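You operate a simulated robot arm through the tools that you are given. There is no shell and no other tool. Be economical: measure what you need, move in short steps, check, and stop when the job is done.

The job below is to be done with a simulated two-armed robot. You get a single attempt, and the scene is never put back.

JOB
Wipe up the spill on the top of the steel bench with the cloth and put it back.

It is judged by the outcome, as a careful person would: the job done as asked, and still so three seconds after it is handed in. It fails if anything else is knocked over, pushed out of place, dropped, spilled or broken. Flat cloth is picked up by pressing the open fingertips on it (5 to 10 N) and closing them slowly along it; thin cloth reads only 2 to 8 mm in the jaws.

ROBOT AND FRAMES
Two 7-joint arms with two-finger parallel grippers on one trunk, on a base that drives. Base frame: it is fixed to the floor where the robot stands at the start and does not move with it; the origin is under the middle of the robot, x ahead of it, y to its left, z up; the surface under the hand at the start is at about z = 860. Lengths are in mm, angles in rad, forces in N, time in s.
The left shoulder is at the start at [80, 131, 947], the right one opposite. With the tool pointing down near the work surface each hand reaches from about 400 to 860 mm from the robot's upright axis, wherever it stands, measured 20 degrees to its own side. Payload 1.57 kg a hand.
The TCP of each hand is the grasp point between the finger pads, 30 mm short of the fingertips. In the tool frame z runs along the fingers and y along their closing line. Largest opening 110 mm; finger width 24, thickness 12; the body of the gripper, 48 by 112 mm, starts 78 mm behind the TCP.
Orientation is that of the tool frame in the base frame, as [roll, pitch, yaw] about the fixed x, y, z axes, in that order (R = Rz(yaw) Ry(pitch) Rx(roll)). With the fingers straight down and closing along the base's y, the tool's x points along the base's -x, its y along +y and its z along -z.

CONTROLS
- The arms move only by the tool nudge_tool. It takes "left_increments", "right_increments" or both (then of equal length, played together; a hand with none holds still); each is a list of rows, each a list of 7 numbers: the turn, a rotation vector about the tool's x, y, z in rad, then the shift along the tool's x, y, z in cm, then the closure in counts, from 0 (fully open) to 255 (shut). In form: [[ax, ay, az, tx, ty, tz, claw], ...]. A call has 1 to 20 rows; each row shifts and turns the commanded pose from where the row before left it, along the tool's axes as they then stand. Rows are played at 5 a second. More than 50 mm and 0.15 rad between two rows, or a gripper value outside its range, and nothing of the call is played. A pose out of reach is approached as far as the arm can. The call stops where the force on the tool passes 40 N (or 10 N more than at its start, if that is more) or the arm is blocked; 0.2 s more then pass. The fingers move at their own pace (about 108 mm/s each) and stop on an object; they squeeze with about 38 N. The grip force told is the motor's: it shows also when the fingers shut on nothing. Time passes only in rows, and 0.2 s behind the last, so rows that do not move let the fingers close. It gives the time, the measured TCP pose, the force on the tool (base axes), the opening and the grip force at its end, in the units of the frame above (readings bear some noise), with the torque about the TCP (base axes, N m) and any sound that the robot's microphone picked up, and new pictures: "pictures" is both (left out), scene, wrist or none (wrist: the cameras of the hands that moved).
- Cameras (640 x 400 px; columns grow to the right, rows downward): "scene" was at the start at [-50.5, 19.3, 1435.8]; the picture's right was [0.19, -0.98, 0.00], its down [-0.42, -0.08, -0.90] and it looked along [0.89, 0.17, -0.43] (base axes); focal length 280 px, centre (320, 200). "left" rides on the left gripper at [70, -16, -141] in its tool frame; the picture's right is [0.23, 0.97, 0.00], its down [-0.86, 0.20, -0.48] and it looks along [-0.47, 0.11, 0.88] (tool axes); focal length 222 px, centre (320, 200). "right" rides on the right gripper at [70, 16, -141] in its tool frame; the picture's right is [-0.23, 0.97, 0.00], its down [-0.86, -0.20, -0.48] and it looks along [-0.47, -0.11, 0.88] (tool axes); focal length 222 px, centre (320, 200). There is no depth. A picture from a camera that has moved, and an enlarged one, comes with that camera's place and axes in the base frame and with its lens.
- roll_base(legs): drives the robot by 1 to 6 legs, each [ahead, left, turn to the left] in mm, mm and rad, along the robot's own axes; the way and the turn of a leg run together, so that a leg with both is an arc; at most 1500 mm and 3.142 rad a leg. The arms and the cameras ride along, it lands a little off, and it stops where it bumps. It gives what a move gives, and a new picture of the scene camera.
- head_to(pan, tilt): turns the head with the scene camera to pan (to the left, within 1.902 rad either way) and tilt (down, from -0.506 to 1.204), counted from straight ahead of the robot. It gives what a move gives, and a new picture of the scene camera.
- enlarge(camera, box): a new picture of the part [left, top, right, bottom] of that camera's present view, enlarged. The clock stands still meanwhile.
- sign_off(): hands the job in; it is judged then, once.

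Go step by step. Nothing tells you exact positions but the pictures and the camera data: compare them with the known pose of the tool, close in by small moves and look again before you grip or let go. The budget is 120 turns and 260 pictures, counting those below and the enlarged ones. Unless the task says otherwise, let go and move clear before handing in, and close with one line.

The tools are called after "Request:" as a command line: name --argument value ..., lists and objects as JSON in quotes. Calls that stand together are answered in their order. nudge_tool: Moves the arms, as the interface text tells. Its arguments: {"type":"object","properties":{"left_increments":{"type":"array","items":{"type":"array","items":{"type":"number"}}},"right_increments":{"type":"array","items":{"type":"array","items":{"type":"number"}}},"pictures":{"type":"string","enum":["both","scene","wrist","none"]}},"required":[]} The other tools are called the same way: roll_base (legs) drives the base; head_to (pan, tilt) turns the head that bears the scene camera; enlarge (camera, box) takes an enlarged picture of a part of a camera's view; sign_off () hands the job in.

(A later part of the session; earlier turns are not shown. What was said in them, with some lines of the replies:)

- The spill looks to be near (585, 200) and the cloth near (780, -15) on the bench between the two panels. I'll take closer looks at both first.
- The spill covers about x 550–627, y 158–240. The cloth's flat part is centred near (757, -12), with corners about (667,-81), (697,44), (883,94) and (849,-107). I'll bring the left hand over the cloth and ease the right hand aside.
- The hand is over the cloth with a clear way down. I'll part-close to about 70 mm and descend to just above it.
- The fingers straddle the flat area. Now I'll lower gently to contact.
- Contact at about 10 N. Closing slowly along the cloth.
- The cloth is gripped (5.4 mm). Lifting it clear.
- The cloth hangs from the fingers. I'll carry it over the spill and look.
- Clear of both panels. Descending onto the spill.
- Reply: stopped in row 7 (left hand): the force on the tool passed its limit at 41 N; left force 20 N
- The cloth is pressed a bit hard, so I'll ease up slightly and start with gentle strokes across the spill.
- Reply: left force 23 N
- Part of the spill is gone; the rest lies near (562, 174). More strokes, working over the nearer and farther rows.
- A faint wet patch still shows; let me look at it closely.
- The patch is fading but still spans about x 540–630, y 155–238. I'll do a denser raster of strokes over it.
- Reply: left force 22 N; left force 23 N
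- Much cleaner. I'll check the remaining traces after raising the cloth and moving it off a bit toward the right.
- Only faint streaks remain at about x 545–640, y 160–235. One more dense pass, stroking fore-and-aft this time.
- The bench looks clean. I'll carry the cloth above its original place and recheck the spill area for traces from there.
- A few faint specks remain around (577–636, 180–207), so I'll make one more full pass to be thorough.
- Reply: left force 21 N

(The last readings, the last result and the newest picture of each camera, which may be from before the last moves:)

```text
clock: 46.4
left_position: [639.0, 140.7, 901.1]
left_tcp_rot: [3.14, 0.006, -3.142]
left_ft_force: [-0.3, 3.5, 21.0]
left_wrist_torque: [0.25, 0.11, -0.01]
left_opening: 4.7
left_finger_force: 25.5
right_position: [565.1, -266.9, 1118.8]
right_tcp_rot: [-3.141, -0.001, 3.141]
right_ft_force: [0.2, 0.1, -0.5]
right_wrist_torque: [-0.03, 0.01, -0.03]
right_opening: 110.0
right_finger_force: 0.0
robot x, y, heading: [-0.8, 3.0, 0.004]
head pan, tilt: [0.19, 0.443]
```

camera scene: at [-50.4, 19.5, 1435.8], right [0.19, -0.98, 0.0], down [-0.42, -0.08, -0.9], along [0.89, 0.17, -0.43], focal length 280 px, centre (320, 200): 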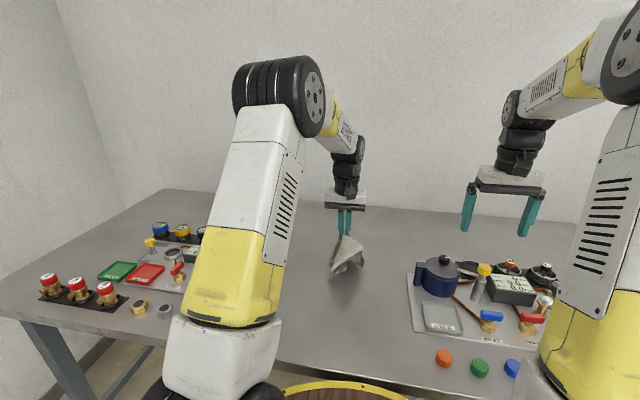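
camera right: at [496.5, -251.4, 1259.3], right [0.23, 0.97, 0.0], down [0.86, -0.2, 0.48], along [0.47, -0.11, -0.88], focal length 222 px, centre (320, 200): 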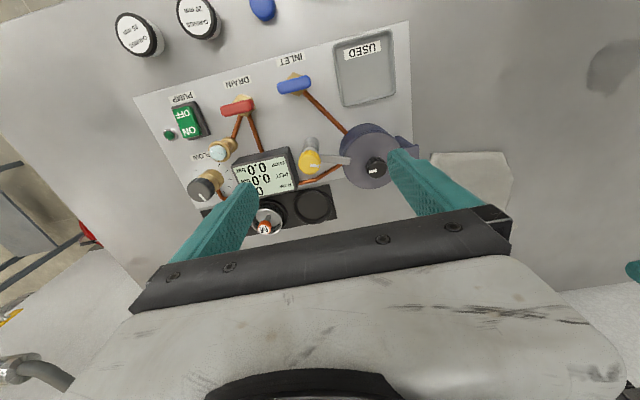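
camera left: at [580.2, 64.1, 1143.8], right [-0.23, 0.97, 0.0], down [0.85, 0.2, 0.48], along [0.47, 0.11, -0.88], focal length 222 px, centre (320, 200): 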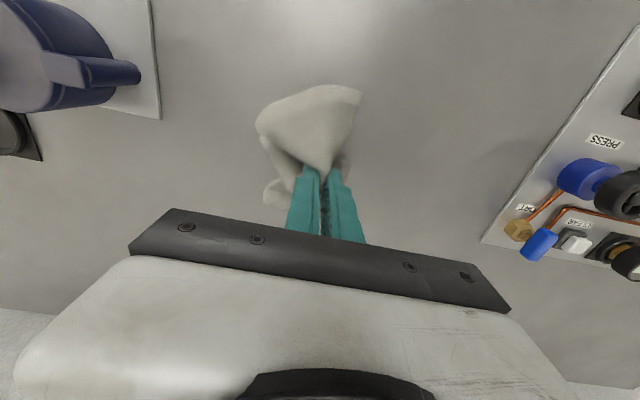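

Request:
nudge_tool --left_increments '[[0, 0, 0, 1.2, 0, 0, 255], [0, 0, 0, 0, 2.2, 0, 255], [0, 0, 0, 0, 2.2, 0, 255], [0, 0, 0, 0, 2.2, 0, 255], [0, 0, 0, 0, 2.2, 0, 255], [0, 0, 0, 0, 2.2, 0, 255], [0, 0, 0, 1.2, 0, 0, 255], [0, 0, 0, 0, -2.2, 0, 255], [0, 0, 0, 0, -2.2, 0, 255], [0, 0, 0, 0, -2.2, 0, 255], [0, 0, 0, 0, -2.2, 0, 255], [0, 0, 0, 0, -2.2, 0, 255], [0, 0, 0, 1.2, 0, 0, 255], [0, 0, 0, 0, 2.2, 0, 255], [0, 0, 0, 0, 2.2, 0, 255], [0, 0, 0, 0, 2.2, 0, 255], [0, 0, 0, 0, 2.2, 0, 255], [0, 0, 0, 0, 2.2, 0, 255], [0, 0, 0, 1.2, 0, 0, 255]]' --pictures "none"

Request:
nudge_tool --left_increments '[[0, 0, 0, 0, -2.2, 0, 255], [0, 0, 0, 0, -2.2, 0, 255], [0, 0, 0, 0, -2.2, 0, 255], [0, 0, 0, 0, -2.2, 0, 255], [0, 0, 0, 0, -2.2, 0, 255], [0, 0, 0, 1.2, 0, 0, 255], [0, 0, 0, 0, 2.2, 0, 255], [0, 0, 0, 0, 2.2, 0, 255], [0, 0, 0, 0, 2.2, 0, 255], [0, 0, 0, 0, 2.2, 0, 255], [0, 0, 0, 0, 2.2, 0, 255], [0, 0, 0, 1.2, 0, 0, 255], [0, 0, 0, 0, -2.2, 0, 255], [0, 0, 0, 0, -2.2, 0, 255], [0, 0, 0, 0, -2.2, 0, 255], [0, 0, 0, 0, -2.2, 0, 255], [0, 0, 0, 0, -2.2, 0, 255]]' --pictures "none"

Request:
nudge_tool --left_increments '[[0, 0, 0, 1.2, 0, 0, 255], [0, 0, 0, 0, 2.2, 0, 255], [0, 0, 0, 0, 2.2, 0, 255], [0, 0, 0, 0, 2.2, 0, 255], [0, 0, 0, 0, 2.2, 0, 255], [0, 0, 0, 0, 2.2, 0, 255], [0, 0, 0, 1.2, 0, 0, 255], [0, 0, 0, 0, -2.2, 0, 255], [0, 0, 0, 0, -2.2, 0, 255], [0, 0, 0, 0, -2.2, 0, 255], [0, 0, 0, 0, -2.2, 0, 255], [0, 0, 0, 0, -2.2, 0, 255], [0, 0, 0, 0, -1, -4, 255], [0, 0, 0, 0, -2, -4, 255], [0, 0, 0, 0, -3, -2, 255], [0, 0, 0, 0, -2, -1, 255]]' --pictures "wrist"

Request:
enlarge --camera "scene" --box '[260, 230, 356, 290]'

Request:
enlarge --camera "left" --box '[360, 100, 520, 200]'

```text
clock: 50.4
left_position: [593.5, 251.6, 902.9]
left_tcp_rot: [3.14, 0.007, -3.14]
left_ft_force: [5.0, 1.1, 24.0]
left_wrist_torque: [0.19, -0.08, -0.06]
left_opening: 4.7
left_finger_force: 25.1
right_position: [566.0, -266.7, 1116.9]
right_tcp_rot: [3.14, 0.001, 3.14]
right_ft_force: [-0.6, 0.0, 0.3]
right_wrist_torque: [0.01, 0.01, -0.01]
right_opening: 109.9
right_finger_force: 0.0
robot x, y, heading: [-1.0, -0.5, -0.003]
head pan, tilt: [0.19, 0.443]
```

```text
clock: 54.0
left_position: [566.1, 140.3, 901.8]
left_tcp_rot: [3.14, 0.005, 3.141]
left_ft_force: [0.0, 4.6, 25.9]
left_wrist_torque: [0.3, 0.1, 0.0]
left_opening: 5.5
left_finger_force: 25.5
right_position: [565.3, -266.5, 1117.6]
right_tcp_rot: [-3.141, -0.001, -3.141]
right_ft_force: [0.8, 0.2, -0.3]
right_wrist_torque: [-0.03, 0.01, 0.0]
right_opening: 110.3
right_finger_force: 0.1
robot x, y, heading: [-1.4, 0.4, 0.001]
head pan, tilt: [0.19, 0.443]
```

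```text
clock: 57.4
left_position: [544.3, 60.6, 1013.1]
left_tcp_rot: [-3.142, 0.002, 3.141]
left_ft_force: [-0.2, 0.2, 0.4]
left_wrist_torque: [-0.04, 0.03, 0.0]
left_opening: 4.9
left_finger_force: 25.7
right_position: [565.9, -267.6, 1117.3]
right_tcp_rot: [3.141, -0.002, 3.141]
right_ft_force: [-0.6, 0.7, 0.1]
right_wrist_torque: [0.02, -0.01, -0.01]
right_opening: 109.8
right_finger_force: 0.0
robot x, y, heading: [-0.3, 0.1, -0.007]
head pan, tilt: [0.19, 0.443]
camera left: at [473.4, 43.6, 1152.3], right [-0.23, 0.97, 0.0], down [0.85, 0.2, 0.48], along [0.47, 0.11, -0.88], focal length 222 px, centre (320, 200)
```

left: 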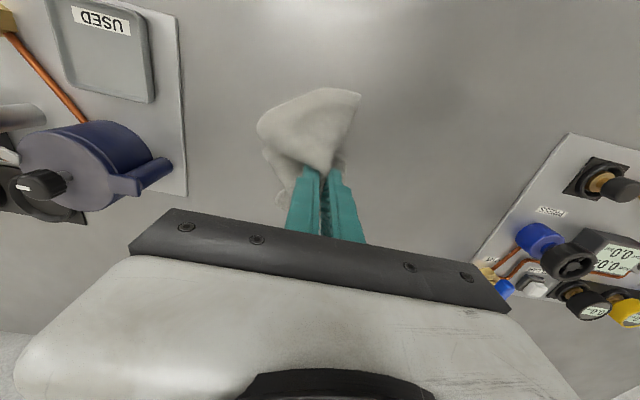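

```text
6.67 times, centred on (308, 260) of scene
camera zoom: at [-50.5, 19.3, 1435.8], right [0.19, -0.98, 0.0], down [-0.42, -0.08, -0.9], along [0.89, 0.17, -0.43], focal length 1864 px, centre (400, -200)
```

zoom: 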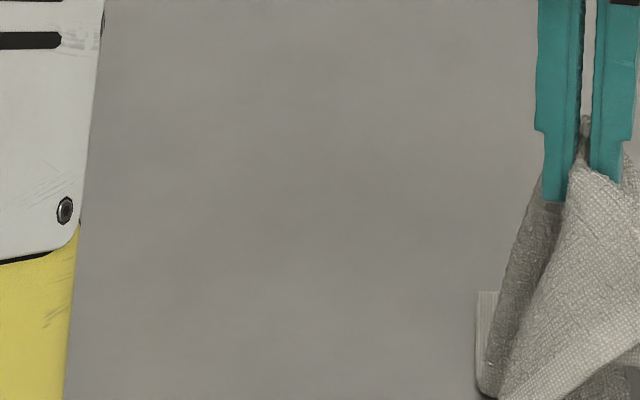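

```text
4.00 times, centred on (440, 150) of left
camera zoom: at [473.4, 43.6, 1152.3], right [-0.23, 0.97, 0.0], down [0.85, 0.2, 0.48], along [0.47, 0.11, -0.88], focal length 888 px, centre (-160, 400)
```

zoom: 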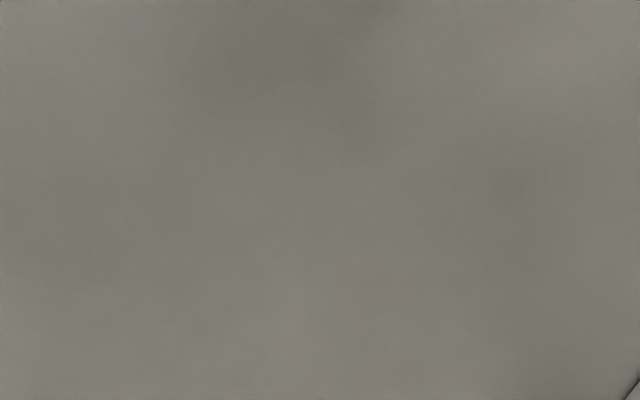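

The bench is spotless now. Carrying the cloth back to its original place and lowering it.

Request:
nudge_tool --left_increments '[[0, 0, 0, -3.6, -1.3, -0.5, 255], [0, 0, 0, -3.6, -1.3, 0, 255], [0, 0, 0, -3.6, -1.3, 0, 255], [0, 0, 0, -3.6, -1.3, 0, 255], [0, 0, 0, -3.6, -1.3, 0, 255], [0, 0, 0, -3.6, -1.0, 0, 255], [0, 0, 0, 0, 0, 3, 255], [0, 0, 0, 0, 0, 3, 255], [0, 0, 0, 0, 0, 3, 255], [0, 0, 0, 0, 0, 1.2, 255], [0, 0, 0, 0, 0, 0.5, 255]]' --pictures "wrist"

Request:
enlarge --camera "scene" --box '[300, 180, 460, 280]'

```text
clock: 59.8
left_position: [758.8, -15.4, 911.0]
left_tcp_rot: [-3.14, 0.006, 3.141]
left_ft_force: [0.6, -0.4, 2.5]
left_wrist_torque: [0.02, -0.01, 0.0]
left_opening: 5.2
left_finger_force: 25.7
right_position: [565.2, -267.6, 1117.3]
right_tcp_rot: [-3.141, 0.0, 3.139]
right_ft_force: [0.3, -0.1, -0.3]
right_wrist_torque: [0.03, -0.01, -0.01]
right_opening: 110.0
right_finger_force: 0.1
robot x, y, heading: [-1.3, -1.5, 0.001]
head pan, tilt: [0.19, 0.443]
camera left: at [688.4, -32.0, 1050.7], right [-0.23, 0.97, 0.0], down [0.85, 0.2, 0.48], along [0.47, 0.11, -0.88], focal length 222 px, centre (320, 200)
```

left: 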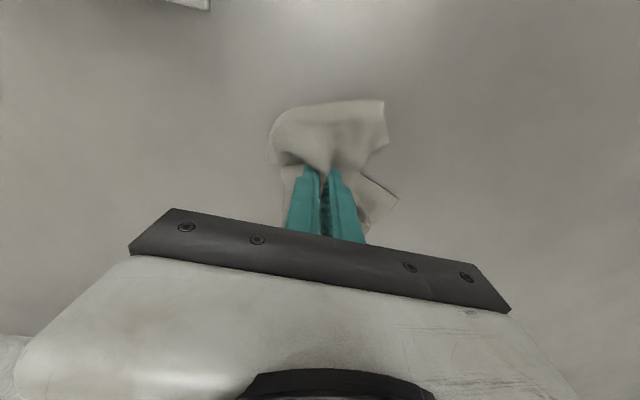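

```text
4.00 times, centred on (380, 230) of scene
camera zoom: at [-50.6, 19.2, 1435.8], right [0.19, -0.98, 0.0], down [-0.42, -0.08, -0.9], along [0.89, 0.17, -0.43], focal length 1118 px, centre (80, 80)
```

zoom: 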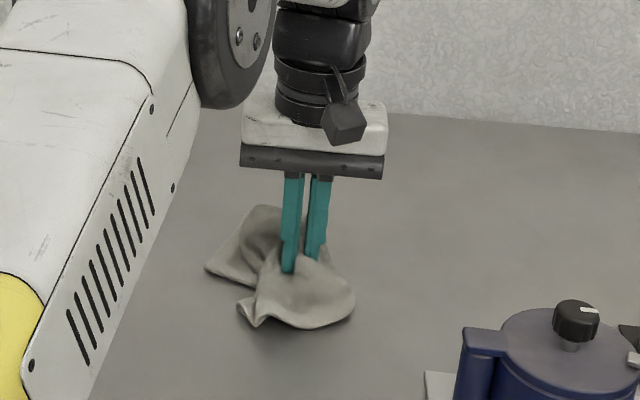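

It sits on the original spot. I'll lower a few millimetres, open slowly and rise.

Request:
nudge_tool --left_increments '[[0, 0, 0, -0.7, 0.8, 0.3, 255], [0, 0, 0, 0, 0, 0.2, 255], [0, 0, 0, 0, 0, 0, 225], [0, 0, 0, 0, 0, 0, 195], [0, 0, 0, 0, 0, 0, 165], [0, 0, 0, 0, 0, 0, 135], [0, 0, 0, 0, 0, 0, 110], [0, 0, 0, 0, 0, -0.5, 110], [0, 0, 0, 0, 0, -1, 110], [0, 0, 0, 0, 0, -2, 110], [0, 0, 0, 0, 0, -3, 110], [0, 0, 0, 0, 0, -4, 110], [0, 0, 0, 0, 0, -4, 60], [0, 0, 0, 0, 0, -4, 0]]' --pictures "both"

Request:
enlarge --camera "scene" --box '[300, 180, 460, 280]'

```text
clock: 62.8
left_position: [765.5, -7.9, 1090.7]
left_tcp_rot: [-3.141, 0.004, 3.141]
left_ft_force: [-0.1, -1.0, 0.0]
left_wrist_torque: [-0.03, 0.01, 0.01]
left_opening: 109.7
left_finger_force: 0.0
right_position: [565.8, -266.7, 1117.8]
right_tcp_rot: [-3.141, -0.001, 3.141]
right_ft_force: [-0.1, 0.2, -0.2]
right_wrist_torque: [-0.01, -0.03, -0.01]
right_opening: 110.1
right_finger_force: 0.1
robot x, y, heading: [-0.6, 3.5, 0.0]
head pan, tilt: [0.19, 0.443]
camera scene: at [-50.4, 19.2, 1435.8], right [0.19, -0.98, 0.0], down [-0.42, -0.08, -0.9], along [0.89, 0.17, -0.43], focal length 280 px, centre (320, 200)
camera left: at [695.0, -23.9, 1230.6], right [-0.23, 0.97, 0.0], down [0.85, 0.2, 0.48], along [0.47, 0.11, -0.88], focal length 222 px, centre (320, 200)
```

scene: 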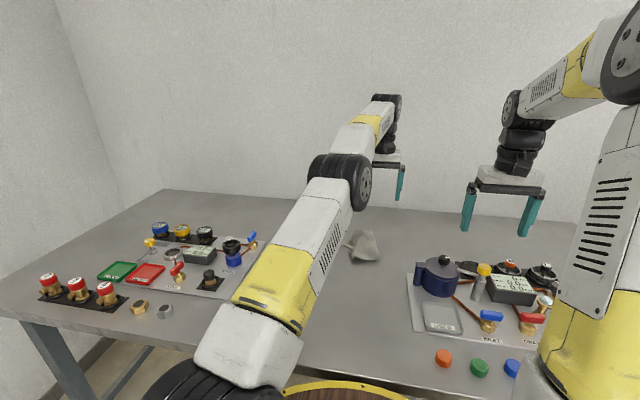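
left: 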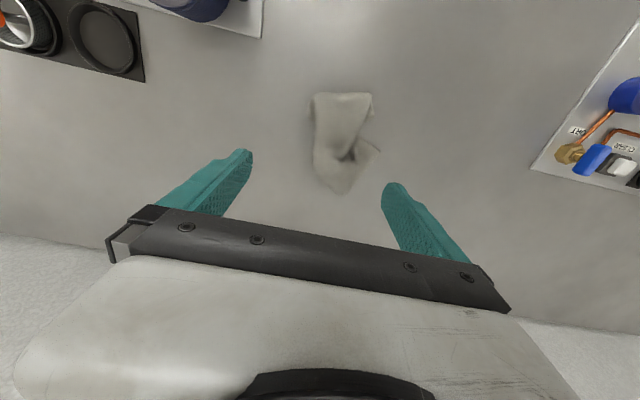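

```text
4.00 times, centred on (380, 230) of scene
camera zoom: at [-50.4, 19.2, 1435.8], right [0.19, -0.98, 0.0], down [-0.42, -0.08, -0.9], along [0.89, 0.17, -0.43], focal length 1118 px, centre (80, 80)
```

zoom: 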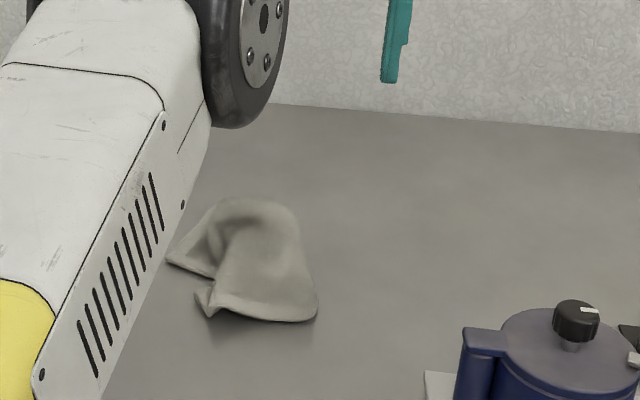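

The cloth was released but lies about 40 mm left of its original centre (now ~(773, 31), was ~(774, -12)). I'll take it lightly again and shift it right.

Request:
nudge_tool --left_increments '[[0, 0, 0, -0.8, 3.8, 0, 0], [0, 0, 0, 0, 0, 4.5, 0], [0, 0, 0, 0, 0, 4.5, 0], [0, 0, 0, 0, 0, 4.5, 0], [0, 0, 0, 0, 0, 3, 0], [0, 0, 0, 0, 0, 2, 0], [0, 0, 0, 0, 0, 0.6, 0]]' --pictures "wrist"

Request:
enlarge --camera "scene" --box '[300, 180, 460, 280]'

```text
clock: 64.4
left_position: [774.4, 30.8, 899.4]
left_tcp_rot: [3.14, 0.004, 3.14]
left_ft_force: [0.8, 0.0, 0.2]
left_wrist_torque: [-0.01, 0.0, 0.0]
left_opening: 110.3
left_finger_force: 0.2
right_position: [566.3, -266.8, 1117.8]
right_tcp_rot: [3.141, 0.001, -3.141]
right_ft_force: [-0.6, -0.8, 0.3]
right_wrist_torque: [0.02, -0.01, -0.02]
right_opening: 109.9
right_finger_force: 0.0
robot x, y, heading: [4.2, -1.3, 0.001]
head pan, tilt: [0.19, 0.443]
camera left: at [704.0, 14.2, 1039.0], right [-0.23, 0.97, 0.0], down [0.85, 0.2, 0.48], along [0.47, 0.11, -0.88], focal length 222 px, centre (320, 200)
```

left: 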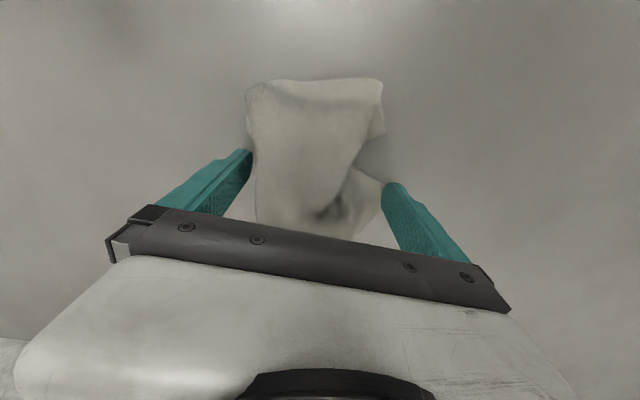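

```text
4.00 times, centred on (380, 230) of scene
camera zoom: at [-50.5, 19.2, 1435.8], right [0.19, -0.98, 0.0], down [-0.42, -0.08, -0.9], along [0.89, 0.17, -0.43], focal length 1118 px, centre (80, 80)
```

zoom: 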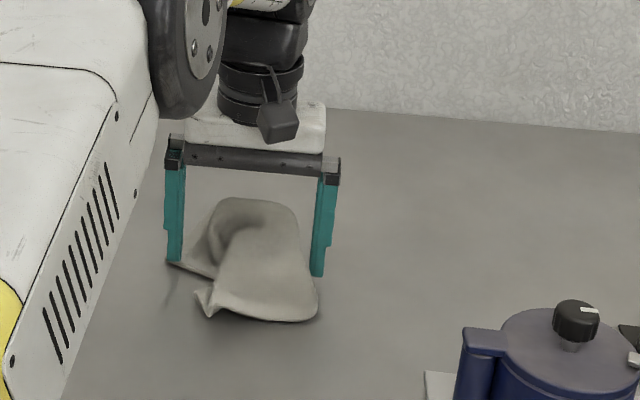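

The fingers straddle the cloth neatly, so I'll simply slide it right between part-closed fingers without pinching.

Request:
nudge_tool --left_increments '[[0, 0, 0, 0, 0, 0.3, 30], [0, 0, 0, 0, 0, 0, 60], [0, 0, 0, 0, -1, 0, 60], [0, 0, 0, 0, -1, 0, 60], [0, 0, 0, 0, -1, 0, 60], [0, 0, 0, 0, -1, 0, 60], [0, 0, 0, 0, -0.6, 0, 60], [0, 0, 0, 0, 0, 0, 0], [0, 0, 0, 0, 0, 0, 0], [0, 0, 0, 0, 0, -2, 0], [0, 0, 0, 0, 0, -4, 0], [0, 0, 0, 0, 0, -4.5, 0], [0, 0, 0, 0, 0, -4.5, 0], [0, 0, 0, 0, 0, -4.5, 0]]' --pictures "wrist"

Request:
enlarge --camera "scene" --box '[300, 180, 460, 280]'

```text
clock: 67.4
left_position: [765.2, -13.1, 1089.4]
left_tcp_rot: [3.141, 0.004, -3.14]
left_ft_force: [0.9, 0.4, 0.1]
left_wrist_torque: [-0.01, 0.01, -0.01]
left_opening: 109.8
left_finger_force: 0.1
left hand out of reach, approached as far as the arm can: row 14
right_position: [566.6, -267.9, 1117.4]
right_tcp_rot: [3.141, -0.001, -3.14]
right_ft_force: [-0.2, 0.8, -0.4]
right_wrist_torque: [0.02, 0.04, 0.04]
right_opening: 109.9
right_finger_force: 0.1
robot x, y, heading: [2.6, 4.6, -0.005]
head pan, tilt: [0.19, 0.443]
camera left: at [695.2, -28.6, 1229.6], right [-0.23, 0.97, 0.0], down [0.85, 0.2, 0.48], along [0.47, 0.11, -0.88], focal length 222 px, centre (320, 200)
```

left: 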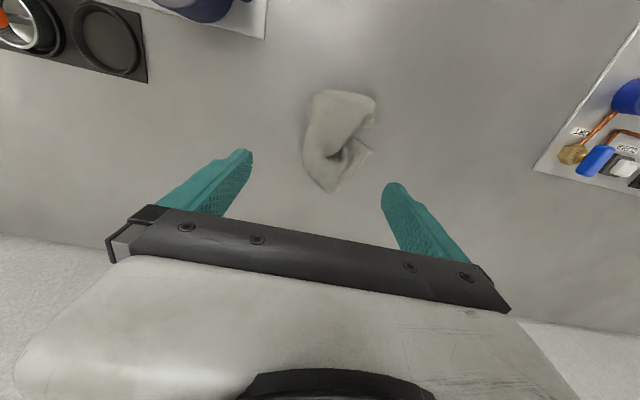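

```text
4.00 times, centred on (380, 230) of scene
camera zoom: at [-50.2, 19.1, 1435.8], right [0.19, -0.98, 0.0], down [-0.42, -0.08, -0.9], along [0.89, 0.17, -0.43], focal length 1118 px, centre (80, 80)
```

zoom: 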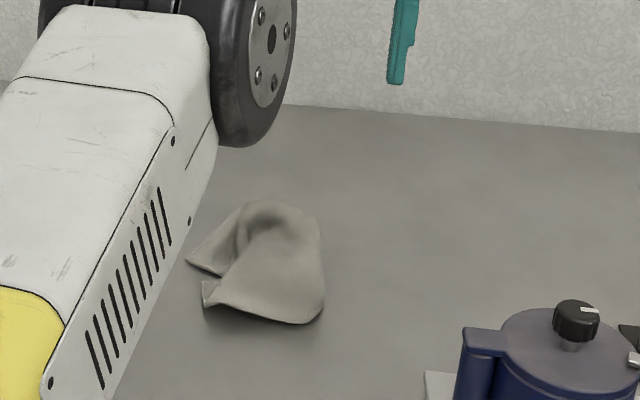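

The cloth now lies within its original footprint. I'll withdraw the left hand and take a final look.

Request:
nudge_tool --left_increments '[[0, 0, 0, 1.9, 3.6, 0, 0], [0, 0, 0, 1.9, 3.6, 0, 0], [0, 0, 0, 1.9, 3.6, 0, 0], [0, 0, 0, 1.9, 3.6, 0, 0], [0, 0, 0, 1.9, 3.6, 0, 0], [0, 0, 0, 1.9, 3.6, 0, 0], [0, 0, 0, 1.9, 3.6, 0, 0], [0, 0, 0, 1.9, 3.6, 0, 0], [0, 0, 0, 1.9, 3.6, 0, 0]]' --pictures "both"

Request:
enlarge --camera "scene" --box '[260, 200, 420, 300]'

Request:
enlarge --camera "left" --box '[160, 50, 320, 150]'

```text
clock: 69.4
left_position: [594.9, 310.2, 1089.5]
left_tcp_rot: [-3.141, 0.004, 3.141]
left_ft_force: [0.0, -0.2, -0.5]
left_wrist_torque: [0.01, 0.02, 0.04]
left_opening: 109.7
left_finger_force: 0.0
right_position: [565.0, -267.5, 1116.6]
right_tcp_rot: [-3.141, 0.001, 3.141]
right_ft_force: [0.2, 0.3, 1.0]
right_wrist_torque: [0.02, 0.03, 0.0]
right_opening: 110.0
right_finger_force: 0.1
robot x, y, heading: [2.0, -0.5, -0.001]
head pan, tilt: [0.19, 0.443]
camera scene: at [-50.4, 18.9, 1435.8], right [0.19, -0.98, 0.0], down [-0.42, -0.08, -0.9], along [0.89, 0.17, -0.43], focal length 280 px, centre (320, 200)
camera left: at [524.2, 294.5, 1228.7], right [-0.23, 0.97, 0.0], down [0.85, 0.2, 0.48], along [0.47, 0.11, -0.88], focal length 222 px, centre (320, 200)
```

scene: 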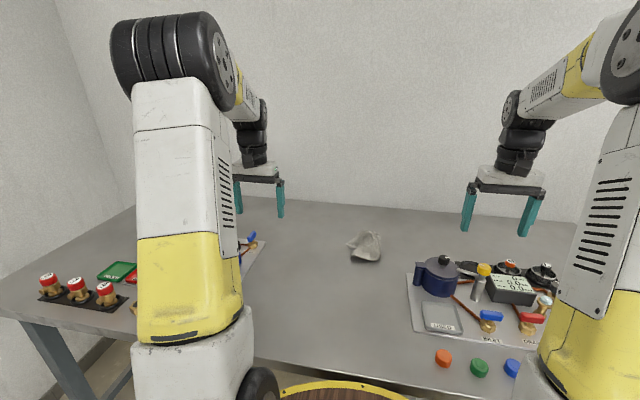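
left: 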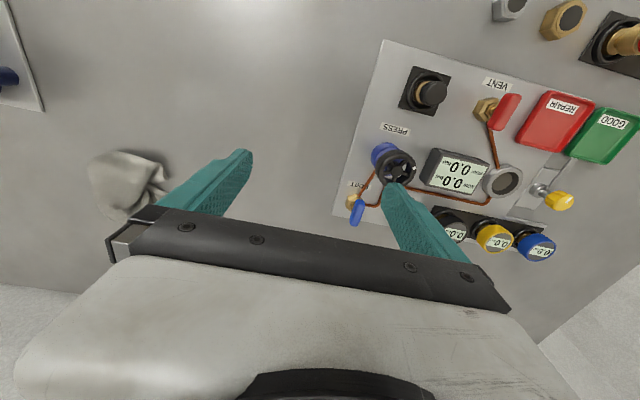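

```text
4.00 times, centred on (340, 250) of scene
camera zoom: at [-50.4, 18.9, 1435.8], right [0.19, -0.98, 0.0], down [-0.42, -0.08, -0.9], along [0.89, 0.17, -0.43], focal length 1118 px, centre (240, 0)
```

zoom: 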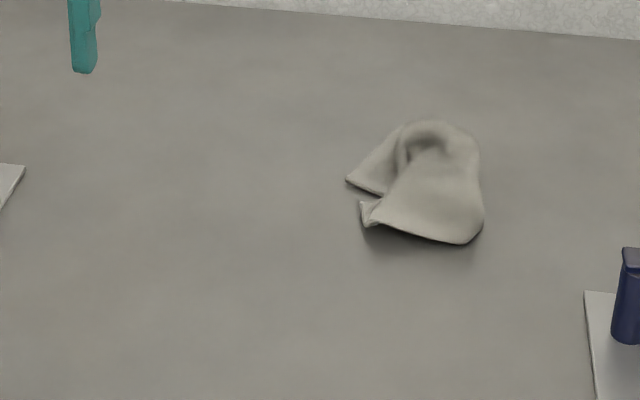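

```text
4.00 times, centred on (240, 100) of left
camera zoom: at [524.2, 294.5, 1228.7], right [-0.23, 0.97, 0.0], down [0.85, 0.2, 0.48], along [0.47, 0.11, -0.88], focal length 888 px, centre (640, 600)
```

zoom: 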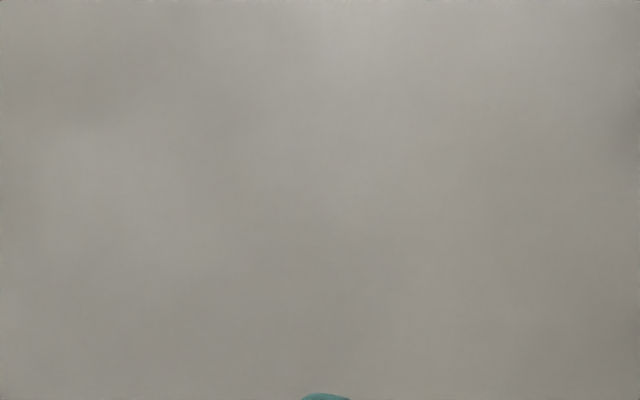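

The spill is gone, the cloth is back in its place and nothing else has moved. I'm handing in.

Request:
sign_off

```text
The job is handed in.
```

The spill on the steel bench is wiped up with no visible traces. The cloth is back on its original spot, though more crumpled than before and about 30 mm left of its old centre. Nothing else was disturbed.
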